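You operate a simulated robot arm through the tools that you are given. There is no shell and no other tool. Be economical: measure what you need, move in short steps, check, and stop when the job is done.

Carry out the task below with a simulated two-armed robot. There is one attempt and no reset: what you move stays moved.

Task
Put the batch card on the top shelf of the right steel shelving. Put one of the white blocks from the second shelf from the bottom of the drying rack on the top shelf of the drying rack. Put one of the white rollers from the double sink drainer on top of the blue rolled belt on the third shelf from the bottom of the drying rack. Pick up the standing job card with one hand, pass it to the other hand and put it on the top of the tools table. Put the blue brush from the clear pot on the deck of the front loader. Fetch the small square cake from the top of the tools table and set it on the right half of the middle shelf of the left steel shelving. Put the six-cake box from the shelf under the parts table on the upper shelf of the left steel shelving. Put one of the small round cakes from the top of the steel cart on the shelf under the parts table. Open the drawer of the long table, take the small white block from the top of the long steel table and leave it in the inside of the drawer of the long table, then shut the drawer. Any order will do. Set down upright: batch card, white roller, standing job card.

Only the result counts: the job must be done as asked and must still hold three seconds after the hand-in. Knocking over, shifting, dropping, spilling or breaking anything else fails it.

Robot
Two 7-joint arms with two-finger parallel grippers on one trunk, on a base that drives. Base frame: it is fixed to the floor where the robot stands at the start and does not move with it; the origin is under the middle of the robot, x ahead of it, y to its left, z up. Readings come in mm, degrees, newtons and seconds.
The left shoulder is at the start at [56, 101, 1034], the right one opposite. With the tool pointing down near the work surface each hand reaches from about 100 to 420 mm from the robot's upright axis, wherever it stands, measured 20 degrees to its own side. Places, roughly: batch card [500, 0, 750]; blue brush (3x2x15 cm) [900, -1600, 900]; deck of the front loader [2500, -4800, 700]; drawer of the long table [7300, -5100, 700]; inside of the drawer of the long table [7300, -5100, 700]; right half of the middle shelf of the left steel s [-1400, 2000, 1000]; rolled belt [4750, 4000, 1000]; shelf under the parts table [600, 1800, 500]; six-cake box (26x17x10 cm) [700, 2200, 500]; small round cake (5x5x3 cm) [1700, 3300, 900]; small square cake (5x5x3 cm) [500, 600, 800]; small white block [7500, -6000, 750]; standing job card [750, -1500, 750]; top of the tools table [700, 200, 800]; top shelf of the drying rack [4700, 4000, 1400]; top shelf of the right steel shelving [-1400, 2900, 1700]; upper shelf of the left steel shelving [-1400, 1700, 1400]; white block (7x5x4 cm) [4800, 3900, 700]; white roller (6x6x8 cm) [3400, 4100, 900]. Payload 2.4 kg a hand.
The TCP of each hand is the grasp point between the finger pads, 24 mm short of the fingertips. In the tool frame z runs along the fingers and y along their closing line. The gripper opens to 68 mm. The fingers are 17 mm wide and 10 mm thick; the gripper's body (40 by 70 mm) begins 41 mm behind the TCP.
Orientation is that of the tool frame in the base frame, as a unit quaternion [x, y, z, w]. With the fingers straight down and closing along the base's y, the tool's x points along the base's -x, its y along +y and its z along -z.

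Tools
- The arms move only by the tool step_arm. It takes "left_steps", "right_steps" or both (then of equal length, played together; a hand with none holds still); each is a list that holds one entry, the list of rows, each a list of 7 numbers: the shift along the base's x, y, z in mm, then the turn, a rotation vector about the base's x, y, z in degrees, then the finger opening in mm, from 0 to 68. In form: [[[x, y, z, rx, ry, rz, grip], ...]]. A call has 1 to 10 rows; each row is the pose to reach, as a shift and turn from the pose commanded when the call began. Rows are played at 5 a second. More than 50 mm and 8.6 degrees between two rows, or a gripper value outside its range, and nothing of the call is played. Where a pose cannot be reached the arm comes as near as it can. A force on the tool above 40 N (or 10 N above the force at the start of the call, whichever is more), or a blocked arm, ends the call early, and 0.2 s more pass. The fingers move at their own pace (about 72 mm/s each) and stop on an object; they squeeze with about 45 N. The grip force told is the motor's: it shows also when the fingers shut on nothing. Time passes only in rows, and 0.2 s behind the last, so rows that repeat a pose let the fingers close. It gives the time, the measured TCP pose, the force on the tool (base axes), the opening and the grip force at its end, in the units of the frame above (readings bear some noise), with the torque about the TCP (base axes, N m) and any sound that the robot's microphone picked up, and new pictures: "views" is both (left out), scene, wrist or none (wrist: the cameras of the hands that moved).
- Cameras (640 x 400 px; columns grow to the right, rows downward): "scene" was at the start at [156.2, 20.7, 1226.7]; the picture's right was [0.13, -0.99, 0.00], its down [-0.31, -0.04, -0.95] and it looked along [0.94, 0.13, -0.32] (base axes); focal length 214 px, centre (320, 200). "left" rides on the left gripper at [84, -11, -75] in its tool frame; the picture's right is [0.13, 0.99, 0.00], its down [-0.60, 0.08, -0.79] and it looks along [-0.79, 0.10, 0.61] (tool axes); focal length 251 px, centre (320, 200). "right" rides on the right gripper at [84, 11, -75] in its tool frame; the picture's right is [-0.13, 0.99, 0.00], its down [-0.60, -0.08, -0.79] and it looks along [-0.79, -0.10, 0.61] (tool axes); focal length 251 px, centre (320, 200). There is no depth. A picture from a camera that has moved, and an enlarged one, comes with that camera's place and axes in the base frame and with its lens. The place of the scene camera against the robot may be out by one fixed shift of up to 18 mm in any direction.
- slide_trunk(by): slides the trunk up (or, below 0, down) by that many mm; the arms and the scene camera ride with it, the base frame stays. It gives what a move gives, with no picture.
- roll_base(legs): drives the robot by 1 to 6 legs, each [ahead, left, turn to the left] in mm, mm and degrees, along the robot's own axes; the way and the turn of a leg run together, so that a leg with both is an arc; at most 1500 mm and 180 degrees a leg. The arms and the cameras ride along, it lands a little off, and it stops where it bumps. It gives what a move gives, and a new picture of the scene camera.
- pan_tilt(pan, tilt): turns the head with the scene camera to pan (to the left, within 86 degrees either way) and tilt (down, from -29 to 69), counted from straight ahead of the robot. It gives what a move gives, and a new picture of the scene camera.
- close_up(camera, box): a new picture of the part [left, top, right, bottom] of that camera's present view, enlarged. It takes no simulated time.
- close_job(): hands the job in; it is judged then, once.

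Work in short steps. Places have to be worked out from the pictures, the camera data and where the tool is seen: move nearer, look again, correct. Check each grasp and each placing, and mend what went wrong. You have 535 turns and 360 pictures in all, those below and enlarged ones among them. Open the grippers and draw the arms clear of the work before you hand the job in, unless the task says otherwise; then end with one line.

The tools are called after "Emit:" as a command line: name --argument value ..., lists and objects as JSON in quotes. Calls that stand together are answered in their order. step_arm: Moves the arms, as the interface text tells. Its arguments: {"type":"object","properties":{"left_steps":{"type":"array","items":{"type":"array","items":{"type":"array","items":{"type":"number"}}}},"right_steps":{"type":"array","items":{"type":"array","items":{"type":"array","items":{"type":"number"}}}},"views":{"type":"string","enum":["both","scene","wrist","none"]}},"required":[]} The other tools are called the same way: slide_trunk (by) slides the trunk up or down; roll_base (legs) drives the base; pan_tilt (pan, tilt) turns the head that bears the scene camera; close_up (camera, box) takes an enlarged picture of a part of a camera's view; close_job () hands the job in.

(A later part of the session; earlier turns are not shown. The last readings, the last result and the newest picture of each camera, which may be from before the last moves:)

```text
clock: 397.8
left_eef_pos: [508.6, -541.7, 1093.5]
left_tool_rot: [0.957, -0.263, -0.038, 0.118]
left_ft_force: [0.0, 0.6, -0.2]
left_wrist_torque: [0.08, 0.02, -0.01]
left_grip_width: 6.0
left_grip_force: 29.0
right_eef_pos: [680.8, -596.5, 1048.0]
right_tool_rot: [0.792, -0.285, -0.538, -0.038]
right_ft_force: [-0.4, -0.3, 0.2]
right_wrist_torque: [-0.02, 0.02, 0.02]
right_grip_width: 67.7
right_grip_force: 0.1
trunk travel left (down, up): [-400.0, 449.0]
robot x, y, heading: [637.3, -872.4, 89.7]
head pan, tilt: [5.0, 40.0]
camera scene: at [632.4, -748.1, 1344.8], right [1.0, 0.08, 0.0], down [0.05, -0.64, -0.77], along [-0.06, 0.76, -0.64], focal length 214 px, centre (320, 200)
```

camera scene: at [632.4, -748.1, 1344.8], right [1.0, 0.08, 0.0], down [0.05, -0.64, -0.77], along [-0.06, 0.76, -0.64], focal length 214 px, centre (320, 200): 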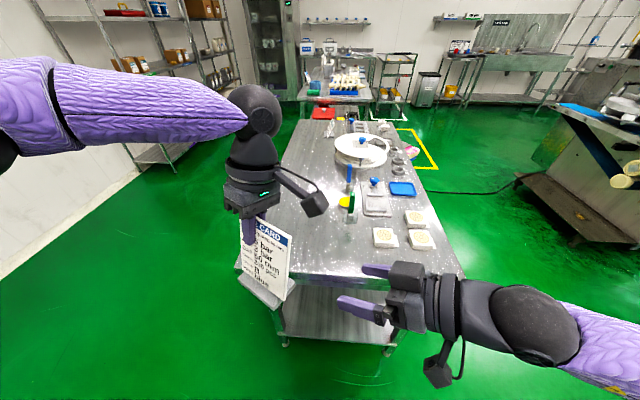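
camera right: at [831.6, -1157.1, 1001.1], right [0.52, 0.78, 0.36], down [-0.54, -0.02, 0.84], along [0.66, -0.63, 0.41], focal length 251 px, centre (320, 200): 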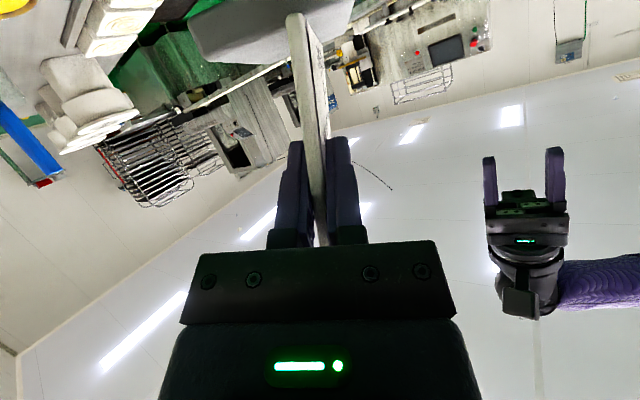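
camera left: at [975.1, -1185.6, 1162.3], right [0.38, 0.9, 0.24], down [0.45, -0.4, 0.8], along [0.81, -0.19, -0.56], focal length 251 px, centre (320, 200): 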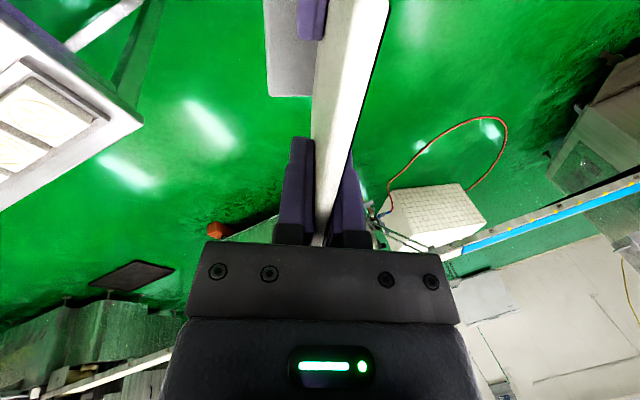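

I drive 190 mm up to the table's end and lower the trunk, then feel down for contact.

Emit:
roll_base --legs '[[185, 0, 0]]'

Emit:
slide_trunk --by -150

Emit:
step_arm --left_steps '[[[0, 0, -10, 0, 0, 0, 0], [0, 0, -20, 0, 0, 0, 0], [0, 0, -26, 0, 0, 0, 0], [0, 0, -30, 0, 0, 0, 0], [0, 0, -33, 0, 0, 0, 0], [0, 0, -36, 0, 0, 0, 0], [0, 0, -39, 0, 0, 0, 0], [0, 0, -42, 0, 0, 0, 0], [0, 0, -45, 0, 0, 0, 0], [0, 0, -48, 0, 0, 0, 0]]]'

```text
clock: 399.3
left_eef_pos: [508.1, -355.3, 1091.1]
left_tool_rot: [0.957, -0.262, -0.039, 0.118]
left_ft_force: [1.1, 0.3, 0.4]
left_wrist_torque: [0.07, 0.01, 0.03]
left_grip_width: 6.0
left_grip_force: 29.0
right_eef_pos: [681.3, -410.6, 1046.8]
right_tool_rot: [0.792, -0.284, -0.539, -0.038]
right_ft_force: [0.6, 0.9, 0.0]
right_wrist_torque: [0.03, -0.01, 0.01]
right_grip_width: 68.0
right_grip_force: 0.0
trunk travel left (down, up): [-400.0, 449.0]
robot x, y, heading: [632.9, -690.5, 90.2]
head pan, tilt: [5.0, 40.0]
camera scene: at [632.5, -561.7, 1344.7], right [1.0, 0.09, 0.0], down [0.06, -0.64, -0.77], along [-0.07, 0.76, -0.64], focal length 214 px, centre (320, 200)
```

scene: 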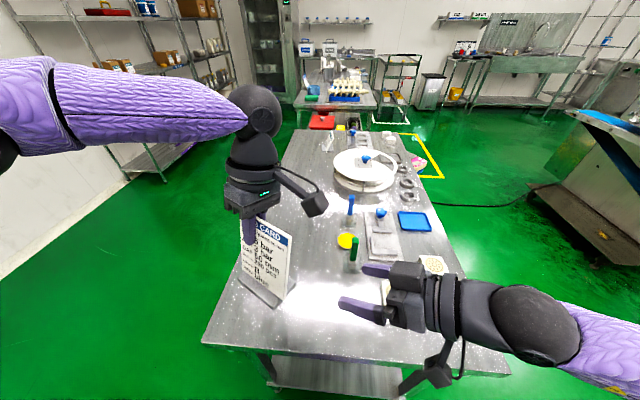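

```text
clock: 401.0
left_eef_pos: [508.1, -355.1, 943.0]
left_tool_rot: [0.957, -0.261, -0.039, 0.117]
left_ft_force: [0.3, -0.1, 0.0]
left_wrist_torque: [0.08, 0.03, 0.01]
left_grip_width: 5.9
left_grip_force: 28.5
right_eef_pos: [680.5, -402.5, 877.1]
right_tool_rot: [0.793, -0.305, -0.528, -0.007]
right_ft_force: [0.0, -0.9, -0.5]
right_wrist_torque: [-0.01, 0.02, -0.02]
right_grip_width: 67.8
right_grip_force: 0.1
trunk travel left (down, up): [-250.0, 599.0]
robot x, y, heading: [632.6, -684.4, 89.8]
head pan, tilt: [5.0, 40.0]
```

```text
clock: 403.0
left_eef_pos: [508.0, -356.5, 899.7]
left_tool_rot: [0.957, -0.262, -0.04, 0.116]
left_ft_force: [-1.5, -7.1, 20.9]
left_wrist_torque: [-0.26, 0.13, -0.07]
left_grip_width: 6.1
left_grip_force: 28.7
right_eef_pos: [681.5, -403.2, 877.5]
right_tool_rot: [0.793, -0.304, -0.528, -0.007]
right_ft_force: [0.2, -0.8, -0.2]
right_wrist_torque: [-0.04, 0.0, 0.03]
right_grip_width: 68.1
right_grip_force: 0.1
trunk travel left (down, up): [-250.0, 599.0]
robot x, y, heading: [636.1, -686.9, 90.2]
head pan, tilt: [5.0, 40.0]
stopped in row 9 (left hand): the force on the tool passed its limit at 46 N (the readings are from after the stop); the commanded pose is now the measured one
camera scene: at [632.6, -536.7, 1193.2], right [1.0, 0.09, 0.0], down [0.06, -0.64, -0.77], along [-0.07, 0.76, -0.64], focal length 214 px, centre (320, 200)
camera left: at [595.4, -375.6, 969.8], right [-0.38, -0.89, 0.24], down [-0.45, 0.4, 0.8], along [-0.81, 0.19, -0.56], focal length 251 px, centre (320, 200)
```

scene: 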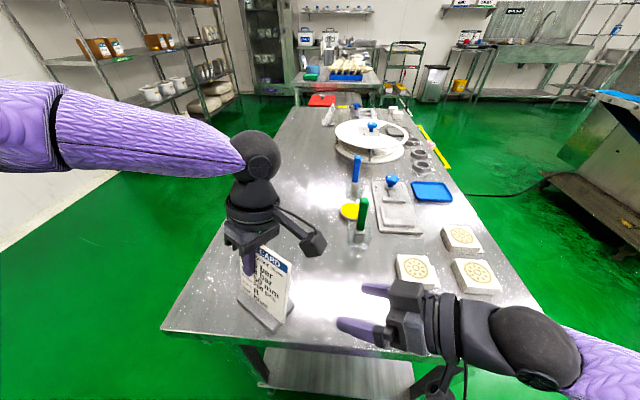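
left: 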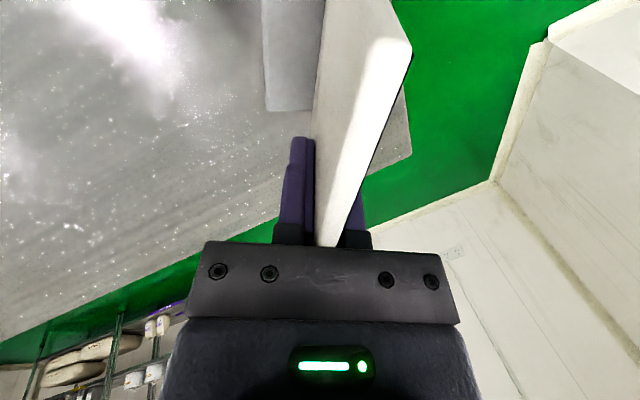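

The foot is on the table. I ease up, open the left hand, and withdraw along its axis.

Emit:
step_arm --left_steps '[[[0, 0, 2, 0, 0, 0, 0], [0, 0, 2, 0, 0, 0, 20], [0, 0, 2, 0, 0, 0, 50], [0, 0, 2, 0, 0, 0, 68], [0, 0, 2, 0, 0, 0, 68], [3, 6, 30, 0, 0, 0, 68], [7, 13, 62, 0, 0, 0, 68], [12, 20, 95, 0, 0, 0, 68], [12, 20, 135, 0, 0, 0, 68]]]' --views "scene"

```text
clock: 405.0
left_eef_pos: [509.6, -341.0, 1033.1]
left_tool_rot: [0.957, -0.262, -0.038, 0.118]
left_ft_force: [-0.5, 0.6, 0.0]
left_wrist_torque: [0.01, 0.03, -0.02]
left_grip_width: 67.9
left_grip_force: 0.0
left hand out of reach, approached as far as the arm can: row 9
right_eef_pos: [681.1, -403.1, 877.7]
right_tool_rot: [0.793, -0.304, -0.528, -0.006]
right_ft_force: [0.0, 0.2, -0.5]
right_wrist_torque: [0.02, 0.02, 0.01]
right_grip_width: 67.8
right_grip_force: 0.1
trunk travel left (down, up): [-250.0, 599.0]
robot x, y, heading: [638.0, -690.4, 89.6]
head pan, tilt: [5.0, 40.0]
camera scene: at [632.6, -534.8, 1193.2], right [1.0, 0.09, 0.0], down [0.06, -0.64, -0.77], along [-0.07, 0.76, -0.64], focal length 214 px, centre (320, 200)
```

scene: 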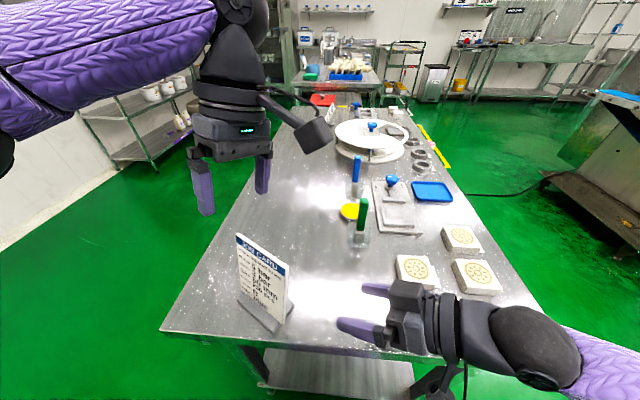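

The job card stands on the tools table. Next the brush: back off, reset the left hand to plain tool-down, and turn to the small table.

Emit:
roll_base --legs '[[-240, 0, 0]]'

Emit:
step_arm --left_steps '[[[0, 0, 0, 6.1, -3.6, 0, 60], [0, 0, 0, 12.3, -7.2, 0, 60]]]' --views "none"

Emit:
step_arm --left_steps '[[[0, 0, 10, 0, 0, -8.5, 60], [0, 0, 20, 0, 0, -17, 60], [0, 0, 30, 0, 0, -25.5, 60], [0, 0, 40, 0, 0, -34, 60], [0, 0, 50, 0, 0, -42.5, 60], [0, 0, 60, 0, 0, -51, 60], [0, 0, 70, 0, 0, -59.4, 60]]]' --views "none"

Emit:
roll_base --legs '[[0, -100, 0], [0, 0, 180]]'

```text
clock: 406.8
left_eef_pos: [510.7, -577.8, 1032.5]
left_tool_rot: [0.957, -0.262, -0.039, 0.118]
left_ft_force: [-0.2, -1.0, 0.4]
left_wrist_torque: [0.0, 0.0, 0.04]
left_grip_width: 68.1
left_grip_force: 0.0
right_eef_pos: [680.9, -640.8, 877.9]
right_tool_rot: [0.793, -0.305, -0.528, -0.006]
right_ft_force: [0.3, -0.4, 0.1]
right_wrist_torque: [0.01, 0.0, 0.0]
right_grip_width: 67.9
right_grip_force: 0.0
trunk travel left (down, up): [-250.0, 599.0]
robot x, y, heading: [633.2, -922.5, 89.7]
head pan, tilt: [5.0, 40.0]
camera scene: at [632.3, -772.2, 1193.2], right [1.0, 0.09, 0.0], down [0.05, -0.64, -0.77], along [-0.07, 0.76, -0.64], focal length 214 px, centre (320, 200)
```

scene: 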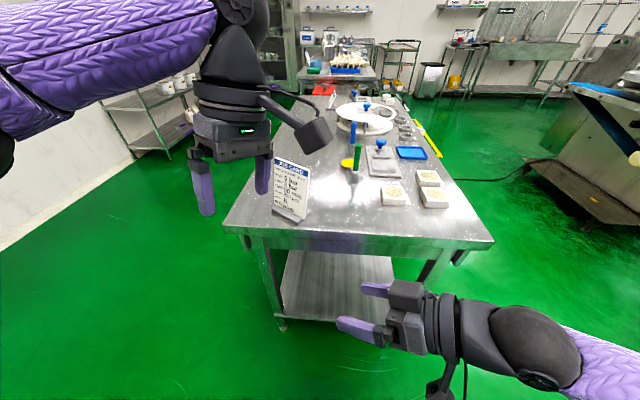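

```text
clock: 407.4
left_eef_pos: [510.1, -578.5, 1031.7]
left_tool_rot: [0.965, -0.264, -0.005, -0.003]
left_ft_force: [0.4, 0.1, -0.5]
left_wrist_torque: [-0.03, 0.03, 0.01]
left_grip_width: 60.1
left_grip_force: 0.1
right_eef_pos: [680.9, -639.5, 877.1]
right_tool_rot: [0.793, -0.304, -0.528, -0.007]
right_ft_force: [0.2, -0.4, -0.6]
right_wrist_torque: [0.03, 0.03, 0.02]
right_grip_width: 68.0
right_grip_force: 0.1
trunk travel left (down, up): [-250.0, 599.0]
robot x, y, heading: [635.3, -927.2, 90.0]
head pan, tilt: [5.0, 40.0]
```

```text
clock: 409.0
left_eef_pos: [508.9, -576.8, 1103.1]
left_tool_rot: [-0.706, 0.708, 0.005, 0.005]
left_ft_force: [0.1, -0.2, -0.1]
left_wrist_torque: [0.01, 0.0, 0.03]
left_grip_width: 59.9
left_grip_force: 0.1
right_eef_pos: [682.1, -640.7, 879.1]
right_tool_rot: [0.793, -0.304, -0.528, -0.006]
right_ft_force: [-0.5, -0.1, 0.8]
right_wrist_torque: [0.0, -0.01, 0.02]
right_grip_width: 68.0
right_grip_force: 0.0
trunk travel left (down, up): [-250.0, 599.0]
robot x, y, heading: [636.8, -924.6, 89.9]
head pan, tilt: [5.0, 40.0]
```

```text
clock: 417.6
left_eef_pos: [874.0, -1267.3, 1101.8]
left_tool_rot: [0.694, 0.72, -0.005, 0.004]
left_ft_force: [0.0, -0.7, -0.8]
left_wrist_torque: [0.04, 0.02, 0.02]
left_grip_width: 60.2
left_grip_force: 0.1
right_eef_pos: [699.5, -1210.6, 877.6]
right_tool_rot: [0.288, 0.799, 0.004, 0.528]
right_ft_force: [-0.6, -0.5, -0.8]
right_wrist_torque: [0.02, -0.02, 0.0]
right_grip_width: 67.7
right_grip_force: 0.0
trunk travel left (down, up): [-250.0, 599.0]
robot x, y, heading: [736.3, -925.2, -87.9]
head pan, tilt: [5.0, 40.0]
camera scene: at [751.4, -1060.7, 1193.1], right [-0.99, -0.12, 0.0], down [-0.08, 0.64, -0.77], along [0.09, -0.76, -0.64], focal length 214 px, centre (320, 200)
```

scene: 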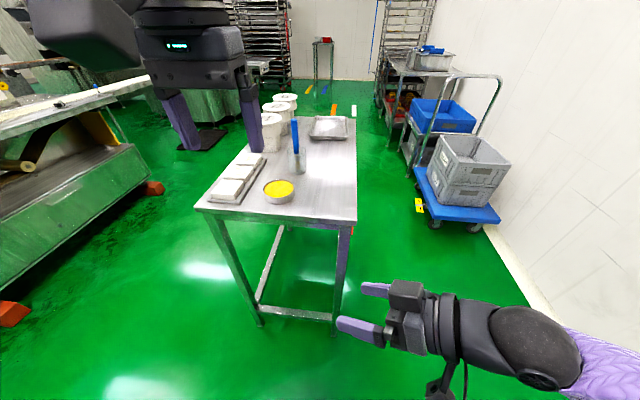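

The brush handle stands at ≈(893,−1618), top z≈990. I raise the right hand out of the way and drive up.

Emit:
step_arm --right_steps '[[[-10, 5, 40, 0, 0, 0, 68], [-20, 10, 80, 0, 0, 0, 68], [-30, 15, 120, 0, 0, 0, 68], [-40, 20, 160, 0, 0, 0, 68]]]' --views "none"

Emit:
roll_base --legs '[[0, 25, -2], [285, 0, 0]]'

Emit:
close_up --camera "left" --box '[0, 0, 640, 400]'

```text
clock: 418.6
left_eef_pos: [874.7, -1266.8, 1102.5]
left_tool_rot: [0.694, 0.72, -0.005, 0.004]
left_ft_force: [0.3, -0.2, -0.1]
left_wrist_torque: [0.01, 0.02, 0.03]
left_grip_width: 60.1
left_grip_force: 0.1
right_eef_pos: [653.7, -1199.2, 1043.0]
right_tool_rot: [0.289, 0.799, 0.004, 0.527]
right_ft_force: [-0.3, 0.0, 0.2]
right_wrist_torque: [-0.01, 0.0, 0.0]
right_grip_width: 68.0
right_grip_force: 0.1
right hand out of reach, approached as far as the arm can: row 1, 2, 3, 4
trunk travel left (down, up): [-250.0, 599.0]
robot x, y, heading: [735.2, -927.0, -87.3]
head pan, tilt: [5.0, 40.0]
```

```text
clock: 420.9
left_eef_pos: [888.3, -1554.4, 1101.5]
left_tool_rot: [0.706, 0.708, -0.005, 0.004]
left_ft_force: [0.0, 0.2, 0.3]
left_wrist_torque: [0.03, 0.03, 0.0]
left_grip_width: 59.8
left_grip_force: 0.0
right_eef_pos: [669.5, -1480.3, 1041.7]
right_tool_rot: [0.304, 0.793, -0.005, 0.527]
right_ft_force: [0.7, 0.4, -0.1]
right_wrist_torque: [0.01, 0.01, 0.02]
right_grip_width: 68.1
right_grip_force: 0.1
trunk travel left (down, up): [-250.0, 599.0]
robot x, y, heading: [759.1, -1204.4, -89.9]
head pan, tilt: [5.0, 40.0]
camera scene: at [771.5, -1343.0, 1193.1], right [-1.0, -0.09, 0.0], down [-0.06, 0.64, -0.77], along [0.07, -0.76, -0.64], focal length 214 px, centre (320, 200)
```

scene: 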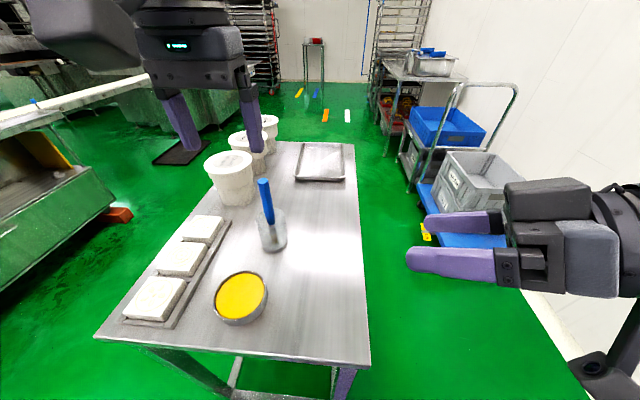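

```text
1.00 times, centred on (320, 200) of left (not enlarged: the box is as wide or as high as the picture)
camera zoom: at [876.3, -1468.5, 1177.0], right [0.99, 0.13, 0.0], down [0.08, -0.59, 0.8], along [0.1, -0.79, -0.6], focal length 251 px, centre (320, 200)
```

zoom: 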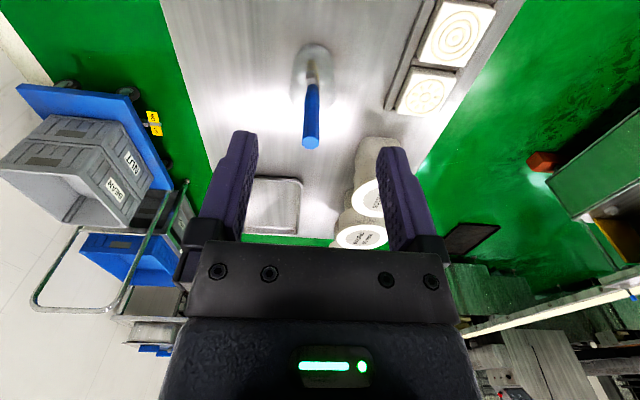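

Brush handle at (887,−1625). I tilt the left hand 20° forward for reach, move over it and look.

Emit:
step_arm --left_steps '[[[0, -18, -10, -6.5, 0, 0, 60], [0, -36, -25, -13, 0, 0, 60], [-1, -54, -45, -20, 0, 0, 60], [-1, -68, -60, -20, 0, 0, 60]]]' --views "wrist"

```text
clock: 421.9
left_eef_pos: [887.3, -1622.6, 1041.3]
left_tool_rot: [0.695, 0.696, -0.129, 0.127]
left_ft_force: [-0.3, 0.5, -1.4]
left_wrist_torque: [0.02, 0.0, 0.02]
left_grip_width: 60.0
left_grip_force: 0.1
right_eef_pos: [670.4, -1479.4, 1042.7]
right_tool_rot: [0.304, 0.793, -0.007, 0.528]
right_ft_force: [-0.4, 1.0, -0.3]
right_wrist_torque: [-0.02, -0.02, 0.03]
right_grip_width: 67.9
right_grip_force: 0.0
trunk travel left (down, up): [-250.0, 599.0]
robot x, y, heading: [764.4, -1205.3, -90.0]
head pan, tilt: [5.0, 40.0]
camera left: at [875.6, -1516.5, 1083.3], right [0.99, 0.12, -0.05], down [0.08, -0.28, 0.96], along [0.1, -0.95, -0.29], focal length 251 px, centre (320, 200)
```

left: 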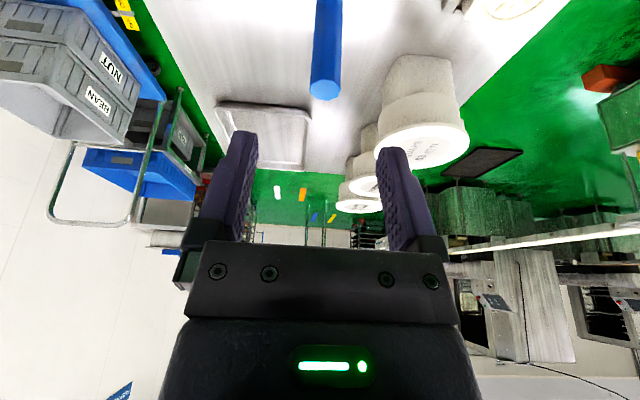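

Aligned. I descend 78 mm and close on the handle.

Emit:
step_arm --left_steps '[[[0, -1, -26, 0, 0, 0, 60], [0, -2, -52, 0, 0, 0, 60], [0, -3, -78, 0, 0, 0, 60], [0, -3, -78, 0, 0, 0, 40], [0, -3, -78, 0, 0, 0, 20], [0, -3, -78, 0, 0, 0, 8], [0, -3, -78, 0, 0, 0, 8]]]' --views "wrist"

```text
clock: 423.5
left_eef_pos: [886.3, -1627.0, 963.0]
left_tool_rot: [0.695, 0.696, -0.129, 0.127]
left_ft_force: [-0.2, -0.2, -0.6]
left_wrist_torque: [-0.01, 0.0, -0.01]
left_grip_width: 17.5
left_grip_force: 35.8
right_eef_pos: [670.8, -1479.6, 1041.7]
right_tool_rot: [0.304, 0.793, -0.006, 0.528]
right_ft_force: [-0.5, -0.2, 0.2]
right_wrist_torque: [0.01, -0.01, 0.0]
right_grip_width: 68.1
right_grip_force: 0.0
trunk travel left (down, up): [-250.0, 599.0]
robot x, y, heading: [760.6, -1209.2, -89.8]
head pan, tilt: [5.0, 40.0]
camera left: at [875.2, -1520.4, 1004.5], right [0.99, 0.12, -0.05], down [0.08, -0.28, 0.96], along [0.1, -0.95, -0.29], focal length 251 px, centre (320, 200)
```

left: 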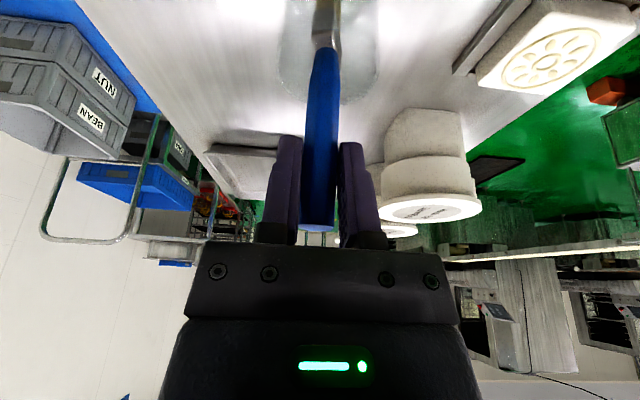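

Gripped. I lift straight up with the trunk.

Emit:
slide_trunk --by 170

Emit:
close_up --camera "left" --box '[0, 0, 640, 400]'

```text
clock: 425.5
left_eef_pos: [885.7, -1625.2, 1133.2]
left_tool_rot: [0.695, 0.696, -0.127, 0.127]
left_ft_force: [-0.5, 0.2, -0.1]
left_wrist_torque: [-0.01, -0.01, -0.04]
left_grip_width: 17.4
left_grip_force: 36.0
right_eef_pos: [669.6, -1479.4, 1212.1]
right_tool_rot: [0.304, 0.793, -0.006, 0.527]
right_ft_force: [-0.2, 0.3, -0.4]
right_wrist_torque: [-0.01, -0.01, -0.01]
right_grip_width: 67.8
right_grip_force: 0.0
trunk travel left (down, up): [-420.0, 429.0]
robot x, y, heading: [763.1, -1206.7, -90.2]
head pan, tilt: [5.0, 40.0]
```

```text
1.00 times, centred on (320, 200) of left (not enlarged: the box is as wide or as high as the picture)
camera zoom: at [875.4, -1519.4, 1175.2], right [0.99, 0.12, -0.05], down [0.08, -0.28, 0.96], along [0.1, -0.95, -0.29], focal length 251 px, centre (320, 200)
```

zoom: 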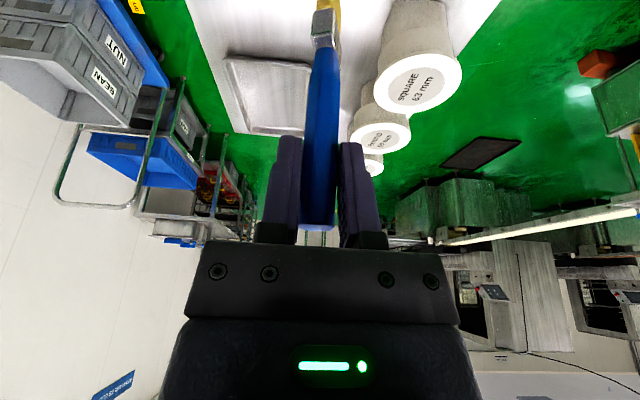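

Brush free of the pot. I back off, pass left of the small table and head −y toward the front loader.

Emit:
roll_base --legs '[[-230, 0, 0], [0, 1000, 0]]'

Emit:
pan_tilt --pan 0 --tilt 15

```text
clock: 431.9
left_eef_pos: [1875.7, -1413.7, 1134.7]
left_tool_rot: [0.702, 0.689, -0.129, 0.127]
left_ft_force: [-0.6, 0.0, -0.8]
left_wrist_torque: [0.03, -0.03, -0.02]
left_grip_width: 17.1
left_grip_force: 35.5
right_eef_pos: [1662.3, -1264.1, 1212.2]
right_tool_rot: [0.313, 0.79, -0.011, 0.527]
right_ft_force: [0.0, 0.1, 0.0]
right_wrist_torque: [-0.02, 0.0, -0.02]
right_grip_width: 67.9
right_grip_force: 0.2
trunk travel left (down, up): [-420.0, 429.0]
robot x, y, heading: [1757.9, -992.1, -91.2]
head pan, tilt: [5.0, 40.0]
camera scene: at [1767.3, -1098.5, 1364.9], right [-1.0, -0.07, 0.0], down [-0.04, 0.64, -0.77], along [0.05, -0.76, -0.64], focal length 214 px, centre (320, 200)
```

scene: 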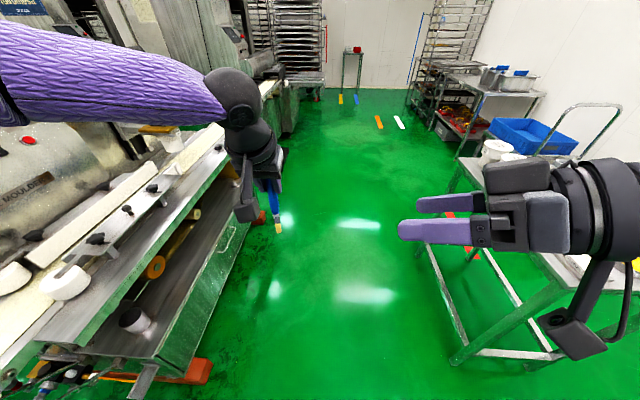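

```text
clock: 432.8
left_eef_pos: [1874.9, -1413.7, 1134.6]
left_tool_rot: [0.702, 0.688, -0.13, 0.127]
left_ft_force: [0.5, 0.9, -0.9]
left_wrist_torque: [0.01, -0.03, 0.01]
left_grip_width: 17.3
left_grip_force: 36.1
right_eef_pos: [1661.0, -1264.0, 1211.8]
right_tool_rot: [0.312, 0.79, -0.011, 0.527]
right_ft_force: [-0.5, 0.3, -0.6]
right_wrist_torque: [0.0, -0.02, -0.04]
right_grip_width: 68.0
right_grip_force: 0.0
trunk travel left (down, up): [-420.0, 429.0]
robot x, y, heading: [1758.6, -993.0, -91.2]
head pan, tilt: [0.0, 15.0]
camera scene: at [1759.4, -1107.0, 1404.4], right [-1.0, 0.02, 0.0], down [0.01, 0.26, -0.97], along [-0.02, -0.97, -0.26], focal length 214 px, centre (320, 200)
```

scene: 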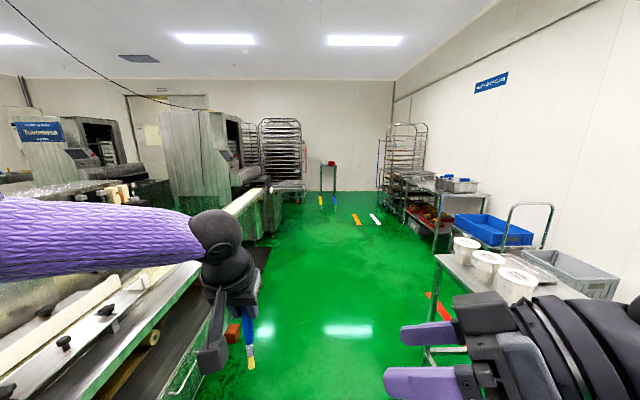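

Emit:
close_up --camera "scene" --box '[150, 90, 410, 250]'

```text
2.46 times, centred on (280, 170) of scene
camera zoom: at [1759.4, -1107.0, 1404.4], right [-1.0, 0.02, 0.0], down [0.01, 0.26, -0.97], along [-0.02, -0.97, -0.26], focal length 528 px, centre (418, 274)
```

zoom: 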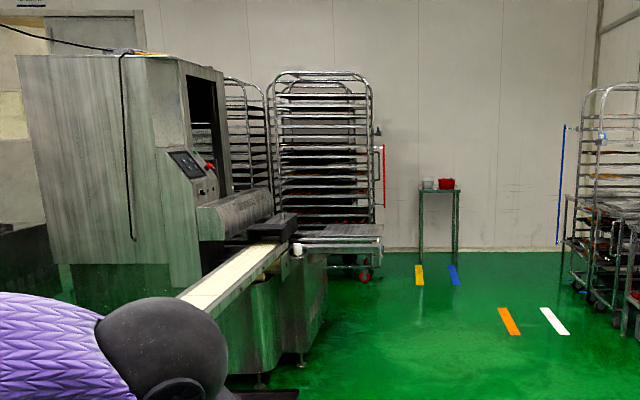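

I drive ahead along the corridor for a closer look at the loader.

Emit:
roll_base --legs '[[1200, 0, 1], [1100, 0, 0]]'

Emit:
pan_tilt --pan 25 --tilt 20

```text
clock: 444.2
left_eef_pos: [1882.1, -3731.0, 1134.4]
left_tool_rot: [0.693, 0.698, -0.127, 0.127]
left_ft_force: [0.3, 1.5, -0.3]
left_wrist_torque: [-0.02, 0.04, 0.05]
left_grip_width: 17.5
left_grip_force: 36.1
right_eef_pos: [1663.7, -3587.8, 1211.7]
right_tool_rot: [0.301, 0.794, -0.004, 0.528]
right_ft_force: [0.1, 0.0, 0.0]
right_wrist_torque: [-0.04, 0.0, -0.02]
right_grip_width: 68.0
right_grip_force: 0.0
trunk travel left (down, up): [-420.0, 429.0]
robot x, y, heading: [1756.9, -3313.7, -89.3]
head pan, tilt: [0.0, 15.0]
camera scene: at [1757.8, -3428.6, 1404.4], right [-1.0, -0.01, 0.0], down [0.0, 0.26, -0.97], along [0.01, -0.97, -0.26], focal length 214 px, centre (320, 200)
```

scene: 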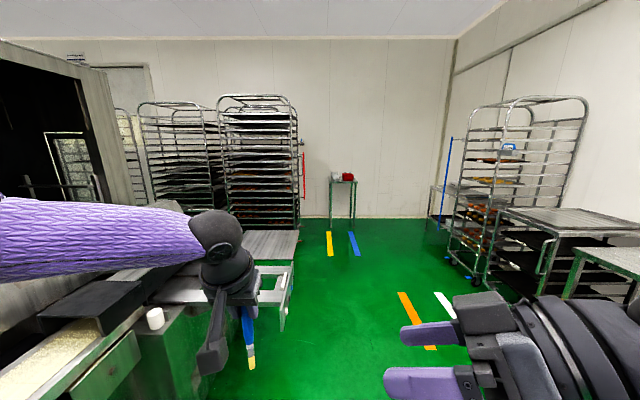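

```text
clock: 445.1
left_eef_pos: [1883.0, -3731.9, 1135.8]
left_tool_rot: [0.693, 0.697, -0.129, 0.127]
left_ft_force: [0.4, 0.3, 0.1]
left_wrist_torque: [0.01, 0.03, 0.01]
left_grip_width: 17.6
left_grip_force: 35.9
right_eef_pos: [1665.0, -3588.2, 1211.7]
right_tool_rot: [0.302, 0.795, -0.003, 0.527]
right_ft_force: [1.0, -0.5, -0.4]
right_wrist_torque: [-0.03, 0.0, 0.04]
right_grip_width: 68.2
right_grip_force: 0.0
trunk travel left (down, up): [-420.0, 429.0]
robot x, y, heading: [1754.5, -3315.4, -89.3]
head pan, tilt: [25.0, 20.0]
camera scene: at [1797.0, -3419.2, 1396.3], right [-0.9, -0.43, 0.0], down [-0.15, 0.31, -0.94], along [0.4, -0.85, -0.34], focal length 214 px, centre (320, 200)
```

scene: 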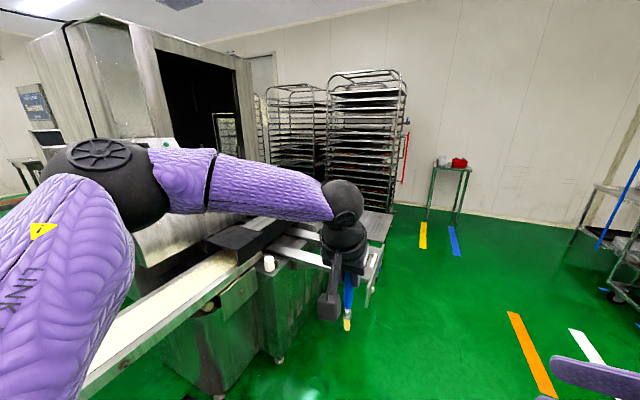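

The loader's deck is the steel plate whose right edge is near x≈1920, y≈−4680…−5050, z≈700. I drive to its right side and face it.

Emit:
roll_base --legs '[[0, -330, -0.7], [1530, 0, 0], [0, 0, 90]]'

Emit:
pan_tilt --pan 0 --tilt 35

```text
refused: 1530 is not a number from -1500 to 1500
```

```text
clock: 446.0
left_eef_pos: [1882.0, -3732.0, 1134.9]
left_tool_rot: [0.692, 0.699, -0.129, 0.128]
left_ft_force: [-0.1, -0.4, -0.7]
left_wrist_torque: [-0.01, 0.02, -0.04]
left_grip_width: 17.4
left_grip_force: 35.9
right_eef_pos: [1663.8, -3588.0, 1212.6]
right_tool_rot: [0.302, 0.795, -0.004, 0.527]
right_ft_force: [-0.2, 0.7, 0.6]
right_wrist_torque: [0.01, -0.01, 0.03]
right_grip_width: 68.0
right_grip_force: 0.1
trunk travel left (down, up): [-420.0, 429.0]
robot x, y, heading: [1752.1, -3315.0, -89.3]
head pan, tilt: [0.0, 35.0]
camera scene: at [1757.8, -3423.1, 1372.5], right [-1.0, -0.01, 0.0], down [0.0, 0.57, -0.82], along [0.01, -0.82, -0.57], focal length 214 px, centre (320, 200)
```

scene: 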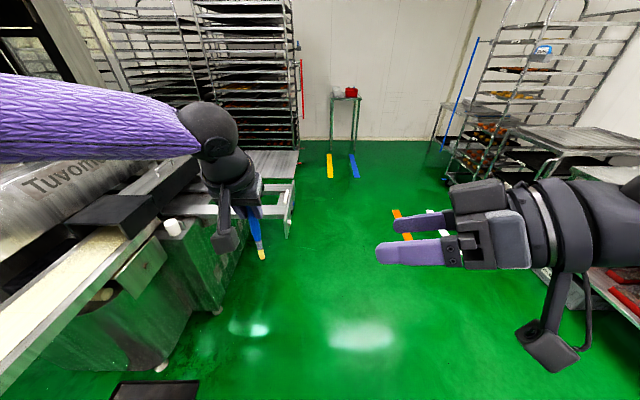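

Emit:
roll_base --legs '[[0, -330, -0.7], [800, 0, 0], [730, 0, 0], [0, 0, 90]]'

```text
clock: 459.4
left_eef_pos: [1831.9, -4704.5, 1132.6]
left_tool_rot: [0.003, 0.984, 0.0, 0.181]
left_ft_force: [0.2, 0.1, -0.3]
left_wrist_torque: [-0.01, 0.02, 0.0]
left_grip_width: 17.4
left_grip_force: 35.6
right_eef_pos: [1686.3, -4919.5, 1212.4]
right_tool_rot: [-0.343, 0.778, 0.367, 0.378]
right_ft_force: [0.4, -0.7, 0.7]
right_wrist_torque: [-0.01, 0.0, 0.0]
right_grip_width: 68.1
right_grip_force: 0.1
trunk travel left (down, up): [-420.0, 429.0]
robot x, y, heading: [1414.1, -4829.6, -0.3]
head pan, tilt: [0.0, 35.0]
camera scene: at [1534.3, -4820.1, 1372.5], right [-0.01, -1.0, 0.0], down [-0.57, 0.0, -0.82], along [0.82, 0.0, -0.57], focal length 214 px, centre (320, 200)
```

scene: 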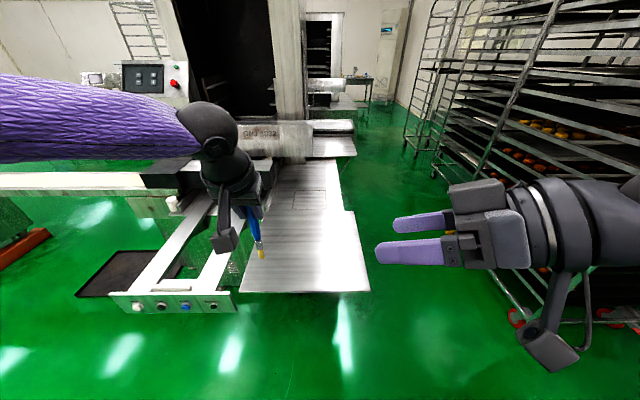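

Emit:
close_up --camera "scene" --box '[100, 90, 420, 320]'

```text
1.74 times, centred on (260, 205) of scene
camera zoom: at [1534.3, -4820.1, 1372.5], right [-0.01, -1.0, 0.0], down [-0.57, 0.0, -0.82], along [0.82, 0.0, -0.57], focal length 373 px, centre (424, 191)
```

zoom: 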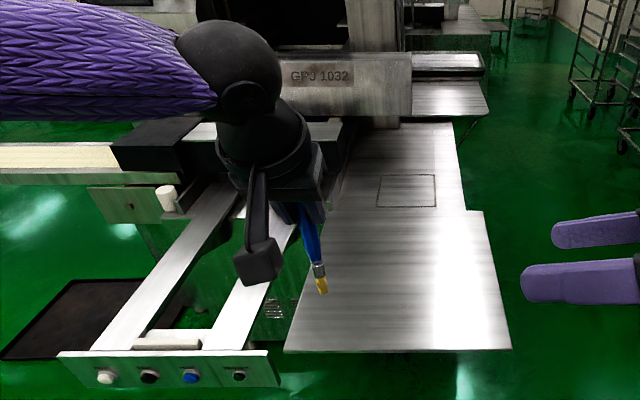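

The deck's marked area lies near (2500,−4880). I'll approach it from its right side: drive around to (2500,−5420) and face +y.

Emit:
roll_base --legs '[[0, -590, 0.3], [1085, 0, 0], [0, 0, 90]]'

Emit:
pan_tilt --pan 0 --tilt 45

```text
clock: 471.6
left_eef_pos: [2377.3, -4997.0, 1133.7]
left_tool_rot: [-0.683, 0.708, 0.124, 0.13]
left_ft_force: [0.3, 0.3, -0.5]
left_wrist_torque: [0.01, -0.04, 0.02]
left_grip_width: 17.6
left_grip_force: 35.9
right_eef_pos: [2588.5, -5150.9, 1213.2]
right_tool_rot: [0.787, -0.32, -0.527, -0.016]
right_ft_force: [-0.2, -0.4, 0.0]
right_wrist_torque: [-0.02, -0.01, -0.01]
right_grip_width: 67.8
right_grip_force: 0.1
trunk travel left (down, up): [-420.0, 429.0]
robot x, y, heading: [2487.5, -5422.9, 87.9]
head pan, tilt: [0.0, 35.0]
camera scene: at [2495.3, -5295.1, 1372.5], right [1.0, -0.04, 0.0], down [-0.02, -0.57, -0.82], along [0.03, 0.82, -0.57], focal length 214 px, centre (320, 200)
```

scene: 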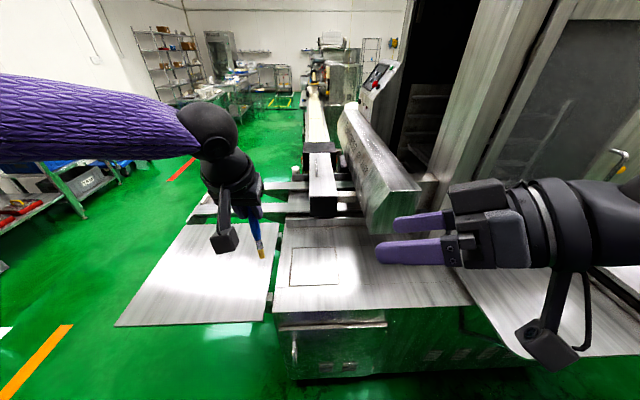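

```text
clock: 472.4
left_eef_pos: [2376.0, -4996.4, 1134.2]
left_tool_rot: [-0.683, 0.708, 0.125, 0.13]
left_ft_force: [0.2, -0.1, 0.1]
left_wrist_torque: [0.0, -0.02, -0.02]
left_grip_width: 17.5
left_grip_force: 35.3
right_eef_pos: [2587.0, -5149.7, 1211.7]
right_tool_rot: [0.788, -0.319, -0.527, -0.015]
right_ft_force: [-0.3, -0.4, -0.7]
right_wrist_torque: [0.0, 0.0, 0.01]
right_grip_width: 68.1
right_grip_force: 0.0
trunk travel left (down, up): [-420.0, 429.0]
robot x, y, heading: [2486.3, -5420.3, 87.8]
head pan, tilt: [0.0, 45.0]
camera scene: at [2495.1, -5301.8, 1357.7], right [1.0, -0.04, 0.0], down [-0.03, -0.71, -0.71], along [0.03, 0.71, -0.71], focal length 214 px, centre (320, 200)
```

scene: 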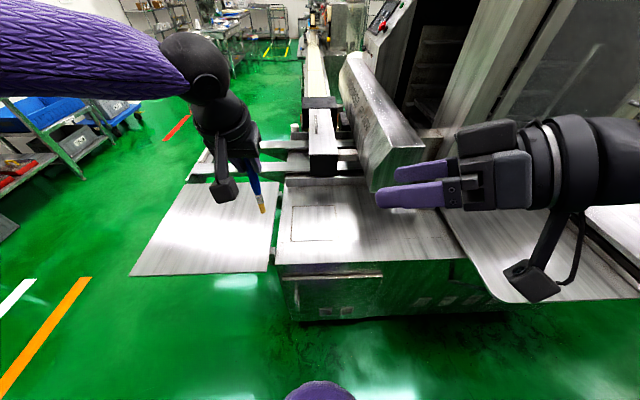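

Now it's clear: the loader's central deck spans x≈2365–2970, near edge y≈−4940. I shift right 130 mm, lower the trunk, and pitch the brush forward.

Emit:
step_arm --left_steps '[[[0, 5, 0, 8.4, 0, 0, 8], [0, 10, 0, 16.8, 0, 0, 8], [0, 15, 0, 25.2, 0, 0, 8], [0, 20, 0, 33.6, 0, 0, 8], [0, 25, 0, 42, 0, 0, 8], [0, 30, 0, 50, 0, 0, 8]]]' --views "none"

Emit:
roll_base --legs '[[0, -130, 2]]'

Emit:
slide_trunk --by -250

Emit:
pan_tilt --pan 15 --tilt 40

```text
clock: 473.8
left_eef_pos: [2376.7, -4967.0, 1134.5]
left_tool_rot: [-0.563, 0.589, 0.412, 0.408]
left_ft_force: [-0.2, 0.3, -0.1]
left_wrist_torque: [-0.02, -0.03, 0.0]
left_grip_width: 17.4
left_grip_force: 36.1
right_eef_pos: [2587.3, -5150.2, 1212.6]
right_tool_rot: [0.787, -0.32, -0.527, -0.016]
right_ft_force: [-0.7, 0.5, 1.0]
right_wrist_torque: [0.02, 0.0, 0.02]
right_grip_width: 67.9
right_grip_force: 0.0
trunk travel left (down, up): [-420.0, 429.0]
robot x, y, heading: [2486.9, -5421.0, 87.8]
head pan, tilt: [0.0, 45.0]
```

```text
clock: 475.0
left_eef_pos: [2489.1, -4974.1, 1133.7]
left_tool_rot: [-0.573, 0.58, 0.419, 0.4]
left_ft_force: [0.3, 0.2, -0.7]
left_wrist_torque: [0.02, -0.02, 0.02]
left_grip_width: 17.3
left_grip_force: 36.0
right_eef_pos: [2707.3, -5149.7, 1212.4]
right_tool_rot: [0.792, -0.306, -0.528, -0.007]
right_ft_force: [0.3, 0.5, -0.6]
right_wrist_torque: [0.02, 0.03, -0.01]
right_grip_width: 67.9
right_grip_force: 0.0
trunk travel left (down, up): [-420.0, 429.0]
robot x, y, heading: [2614.1, -5421.7, 89.8]
head pan, tilt: [0.0, 45.0]
camera scene: at [2620.8, -5304.5, 1357.6], right [1.0, 0.0, 0.0], down [0.0, -0.71, -0.71], along [0.0, 0.71, -0.71], focal length 214 px, centre (320, 200)
```

scene: 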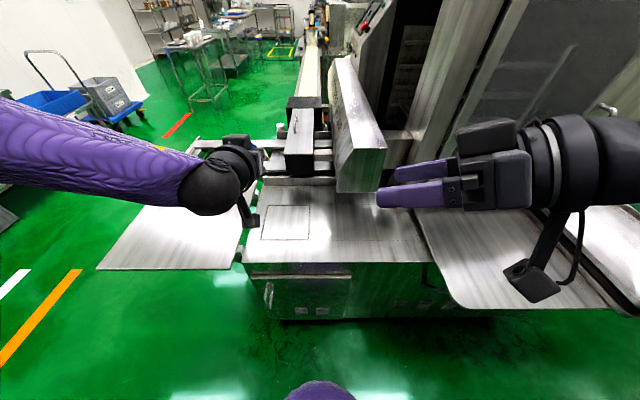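

```text
clock: 477.6
left_eef_pos: [2489.9, -4974.1, 884.6]
left_tool_rot: [-0.573, 0.58, 0.419, 0.4]
left_ft_force: [0.4, 0.4, -0.5]
left_wrist_torque: [-0.04, -0.03, 0.01]
left_grip_width: 17.5
left_grip_force: 36.3
right_eef_pos: [2706.8, -5135.1, 950.9]
right_tool_rot: [0.793, -0.319, -0.519, 0.016]
right_ft_force: [-0.3, 0.3, 0.6]
right_wrist_torque: [0.01, 0.01, 0.03]
right_grip_width: 68.4
right_grip_force: 0.1
trunk travel left (down, up): [-170.0, 679.0]
robot x, y, heading: [2618.5, -5422.0, 89.8]
head pan, tilt: [0.0, 45.0]
```

```text
clock: 478.4
left_eef_pos: [2490.4, -4974.2, 884.8]
left_tool_rot: [-0.573, 0.58, 0.419, 0.4]
left_ft_force: [-0.2, 0.0, -0.1]
left_wrist_torque: [0.0, 0.0, 0.0]
left_grip_width: 17.6
left_grip_force: 35.8
right_eef_pos: [2708.4, -5135.2, 950.0]
right_tool_rot: [0.793, -0.319, -0.519, 0.016]
right_ft_force: [-0.1, 0.1, 0.3]
right_wrist_torque: [-0.01, -0.02, -0.01]
right_grip_width: 68.1
right_grip_force: 0.1
trunk travel left (down, up): [-170.0, 679.0]
robot x, y, heading: [2614.0, -5424.6, 89.8]
head pan, tilt: [15.0, 40.0]
camera scene: at [2598.2, -5251.8, 1111.5], right [0.97, 0.25, 0.0], down [0.16, -0.62, -0.77], along [-0.19, 0.74, -0.64], focal length 214 px, centre (320, 200)
```

scene: 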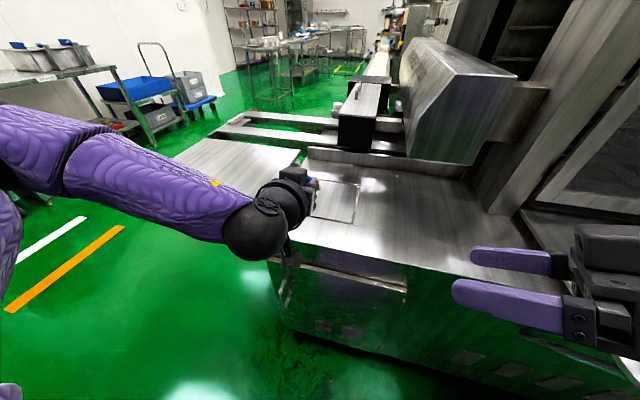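

The deck is at z≈700. I drive 150 mm ahead and lower the brush until its tip touches.

Emit:
roll_base --legs '[[150, 0, 0]]'

Emit:
step_arm --left_steps '[[[0, 0, -20, 0, 0, 0, 8], [0, 0, -40, 0, 0, 0, 8], [0, 0, -60, 0, 0, 0, 8], [0, 0, -72, 0, 0, 0, 8], [0, 0, -80, 0, 0, 0, 8], [0, 0, -88, 0, 0, 0, 8], [0, 0, -96, 0, 0, 0, 8], [0, 0, -104, 0, 0, 0, 8]]]'

```text
clock: 479.8
left_eef_pos: [2491.9, -4825.0, 883.6]
left_tool_rot: [-0.572, 0.581, 0.418, 0.4]
left_ft_force: [0.0, -0.4, -0.5]
left_wrist_torque: [-0.02, 0.01, 0.01]
left_grip_width: 17.6
left_grip_force: 35.5
right_eef_pos: [2708.6, -4986.7, 949.7]
right_tool_rot: [0.792, -0.32, -0.519, 0.015]
right_ft_force: [-0.1, 0.8, -0.2]
right_wrist_torque: [0.0, -0.02, -0.01]
right_grip_width: 68.0
right_grip_force: 0.0
trunk travel left (down, up): [-170.0, 679.0]
robot x, y, heading: [2617.1, -5271.2, 89.7]
head pan, tilt: [15.0, 40.0]
camera scene: at [2599.1, -5102.9, 1111.5], right [0.97, 0.25, 0.0], down [0.16, -0.62, -0.77], along [-0.19, 0.74, -0.64], focal length 214 px, centre (320, 200)
```

scene: 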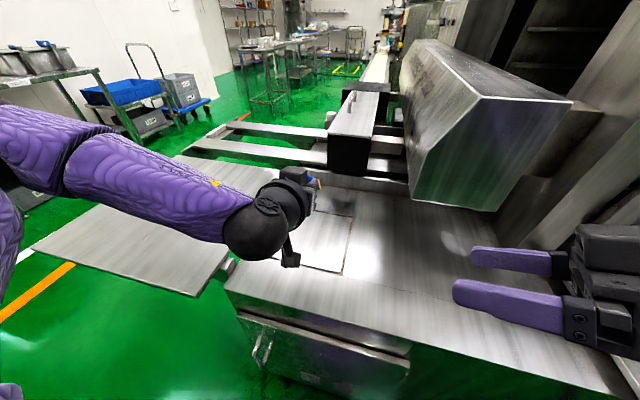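

```text
clock: 481.6
left_eef_pos: [2491.3, -4825.5, 783.0]
left_tool_rot: [-0.571, 0.579, 0.42, 0.402]
left_ft_force: [-0.7, -6.4, 16.2]
left_wrist_torque: [1.15, 0.03, -0.04]
left_grip_width: 18.0
left_grip_force: 35.6
right_eef_pos: [2709.7, -4987.6, 949.8]
right_tool_rot: [0.793, -0.319, -0.519, 0.015]
right_ft_force: [0.0, -0.1, -0.6]
right_wrist_torque: [0.0, 0.0, 0.0]
right_grip_width: 68.1
right_grip_force: 0.1
trunk travel left (down, up): [-170.0, 679.0]
robot x, y, heading: [2616.2, -5271.4, 89.7]
head pan, tilt: [15.0, 40.0]
camera scene: at [2599.4, -5104.5, 1112.1], right [0.97, 0.25, 0.0], down [0.16, -0.62, -0.77], along [-0.19, 0.74, -0.64], focal length 214 px, centre (320, 200)
camera left: at [2501.6, -4922.6, 728.1], right [-0.99, -0.05, -0.1], down [-0.05, -0.56, 0.83], along [-0.09, 0.83, 0.55], focal length 251 px, centre (320, 200)
```

scene: 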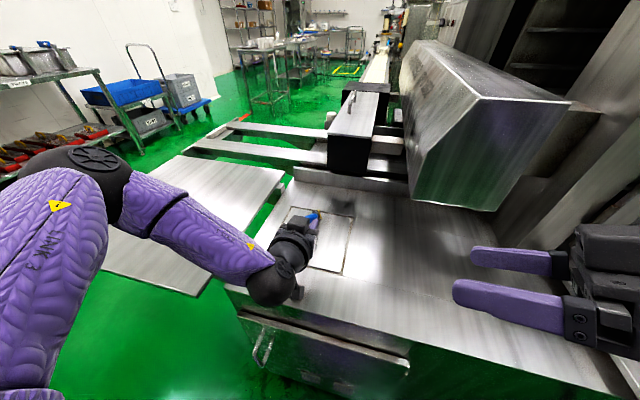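
left: 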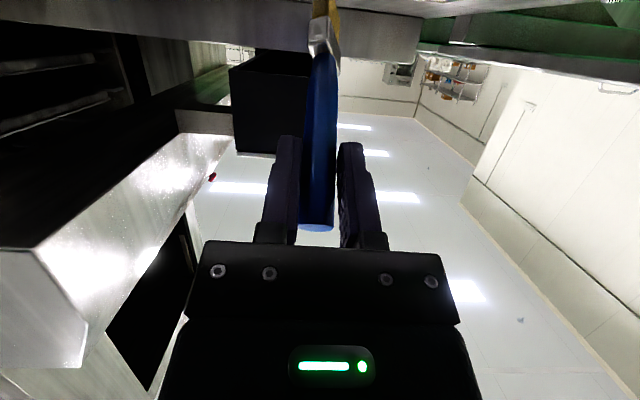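

Tip contact. The wrist camera is close to the deck, so I back 50 mm until it hangs outside the edge, then press down gently to pivot the brush flatter.

Emit:
step_arm --left_steps '[[[0, -12, 6, 0, 0, 0, 8], [0, -30, 6, 0, 0, 0, 8], [0, -50, 4, 0, 0, 0, 8], [0, -50, -6, 0, 0, 0, 8], [0, -49, -14, 0, 0, 0, 8], [0, -48, -22, 0, 0, 0, 8], [0, -47, -30, 0, 0, 0, 8], [0, -46, -38, 0, 0, 0, 8]]]'

```text
clock: 483.4
left_eef_pos: [2484.1, -4869.5, 755.8]
left_tool_rot: [-0.573, 0.58, 0.419, 0.4]
left_ft_force: [3.2, -2.7, 8.6]
left_wrist_torque: [0.92, -0.16, -0.32]
left_grip_width: 16.3
left_grip_force: 34.6
left hand out of reach, approached as far as the arm can: row 6, 7, 8
right_eef_pos: [2709.2, -4987.2, 950.5]
right_tool_rot: [0.792, -0.322, -0.518, 0.015]
right_ft_force: [0.0, 0.8, -1.5]
right_wrist_torque: [0.01, 0.0, 0.0]
right_grip_width: 68.1
right_grip_force: 0.0
trunk travel left (down, up): [-170.0, 679.0]
robot x, y, heading: [2617.2, -5275.5, 89.6]
head pan, tilt: [15.0, 40.0]
camera scene: at [2599.6, -5103.7, 1111.7], right [0.97, 0.25, 0.0], down [0.16, -0.62, -0.77], along [-0.19, 0.74, -0.64], focal length 214 px, centre (320, 200)
camera left: at [2492.5, -4968.0, 702.9], right [-0.99, -0.05, -0.1], down [-0.05, -0.55, 0.83], along [-0.09, 0.83, 0.54], focal length 251 px, centre (320, 200)
```

scene: 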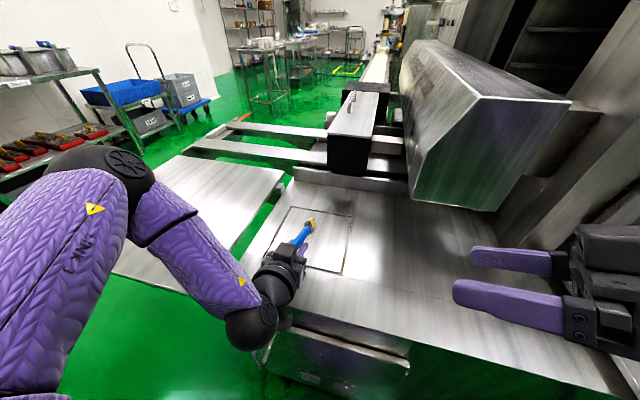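
left: 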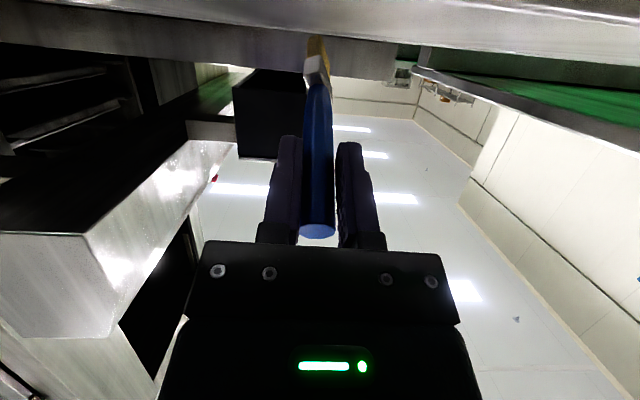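

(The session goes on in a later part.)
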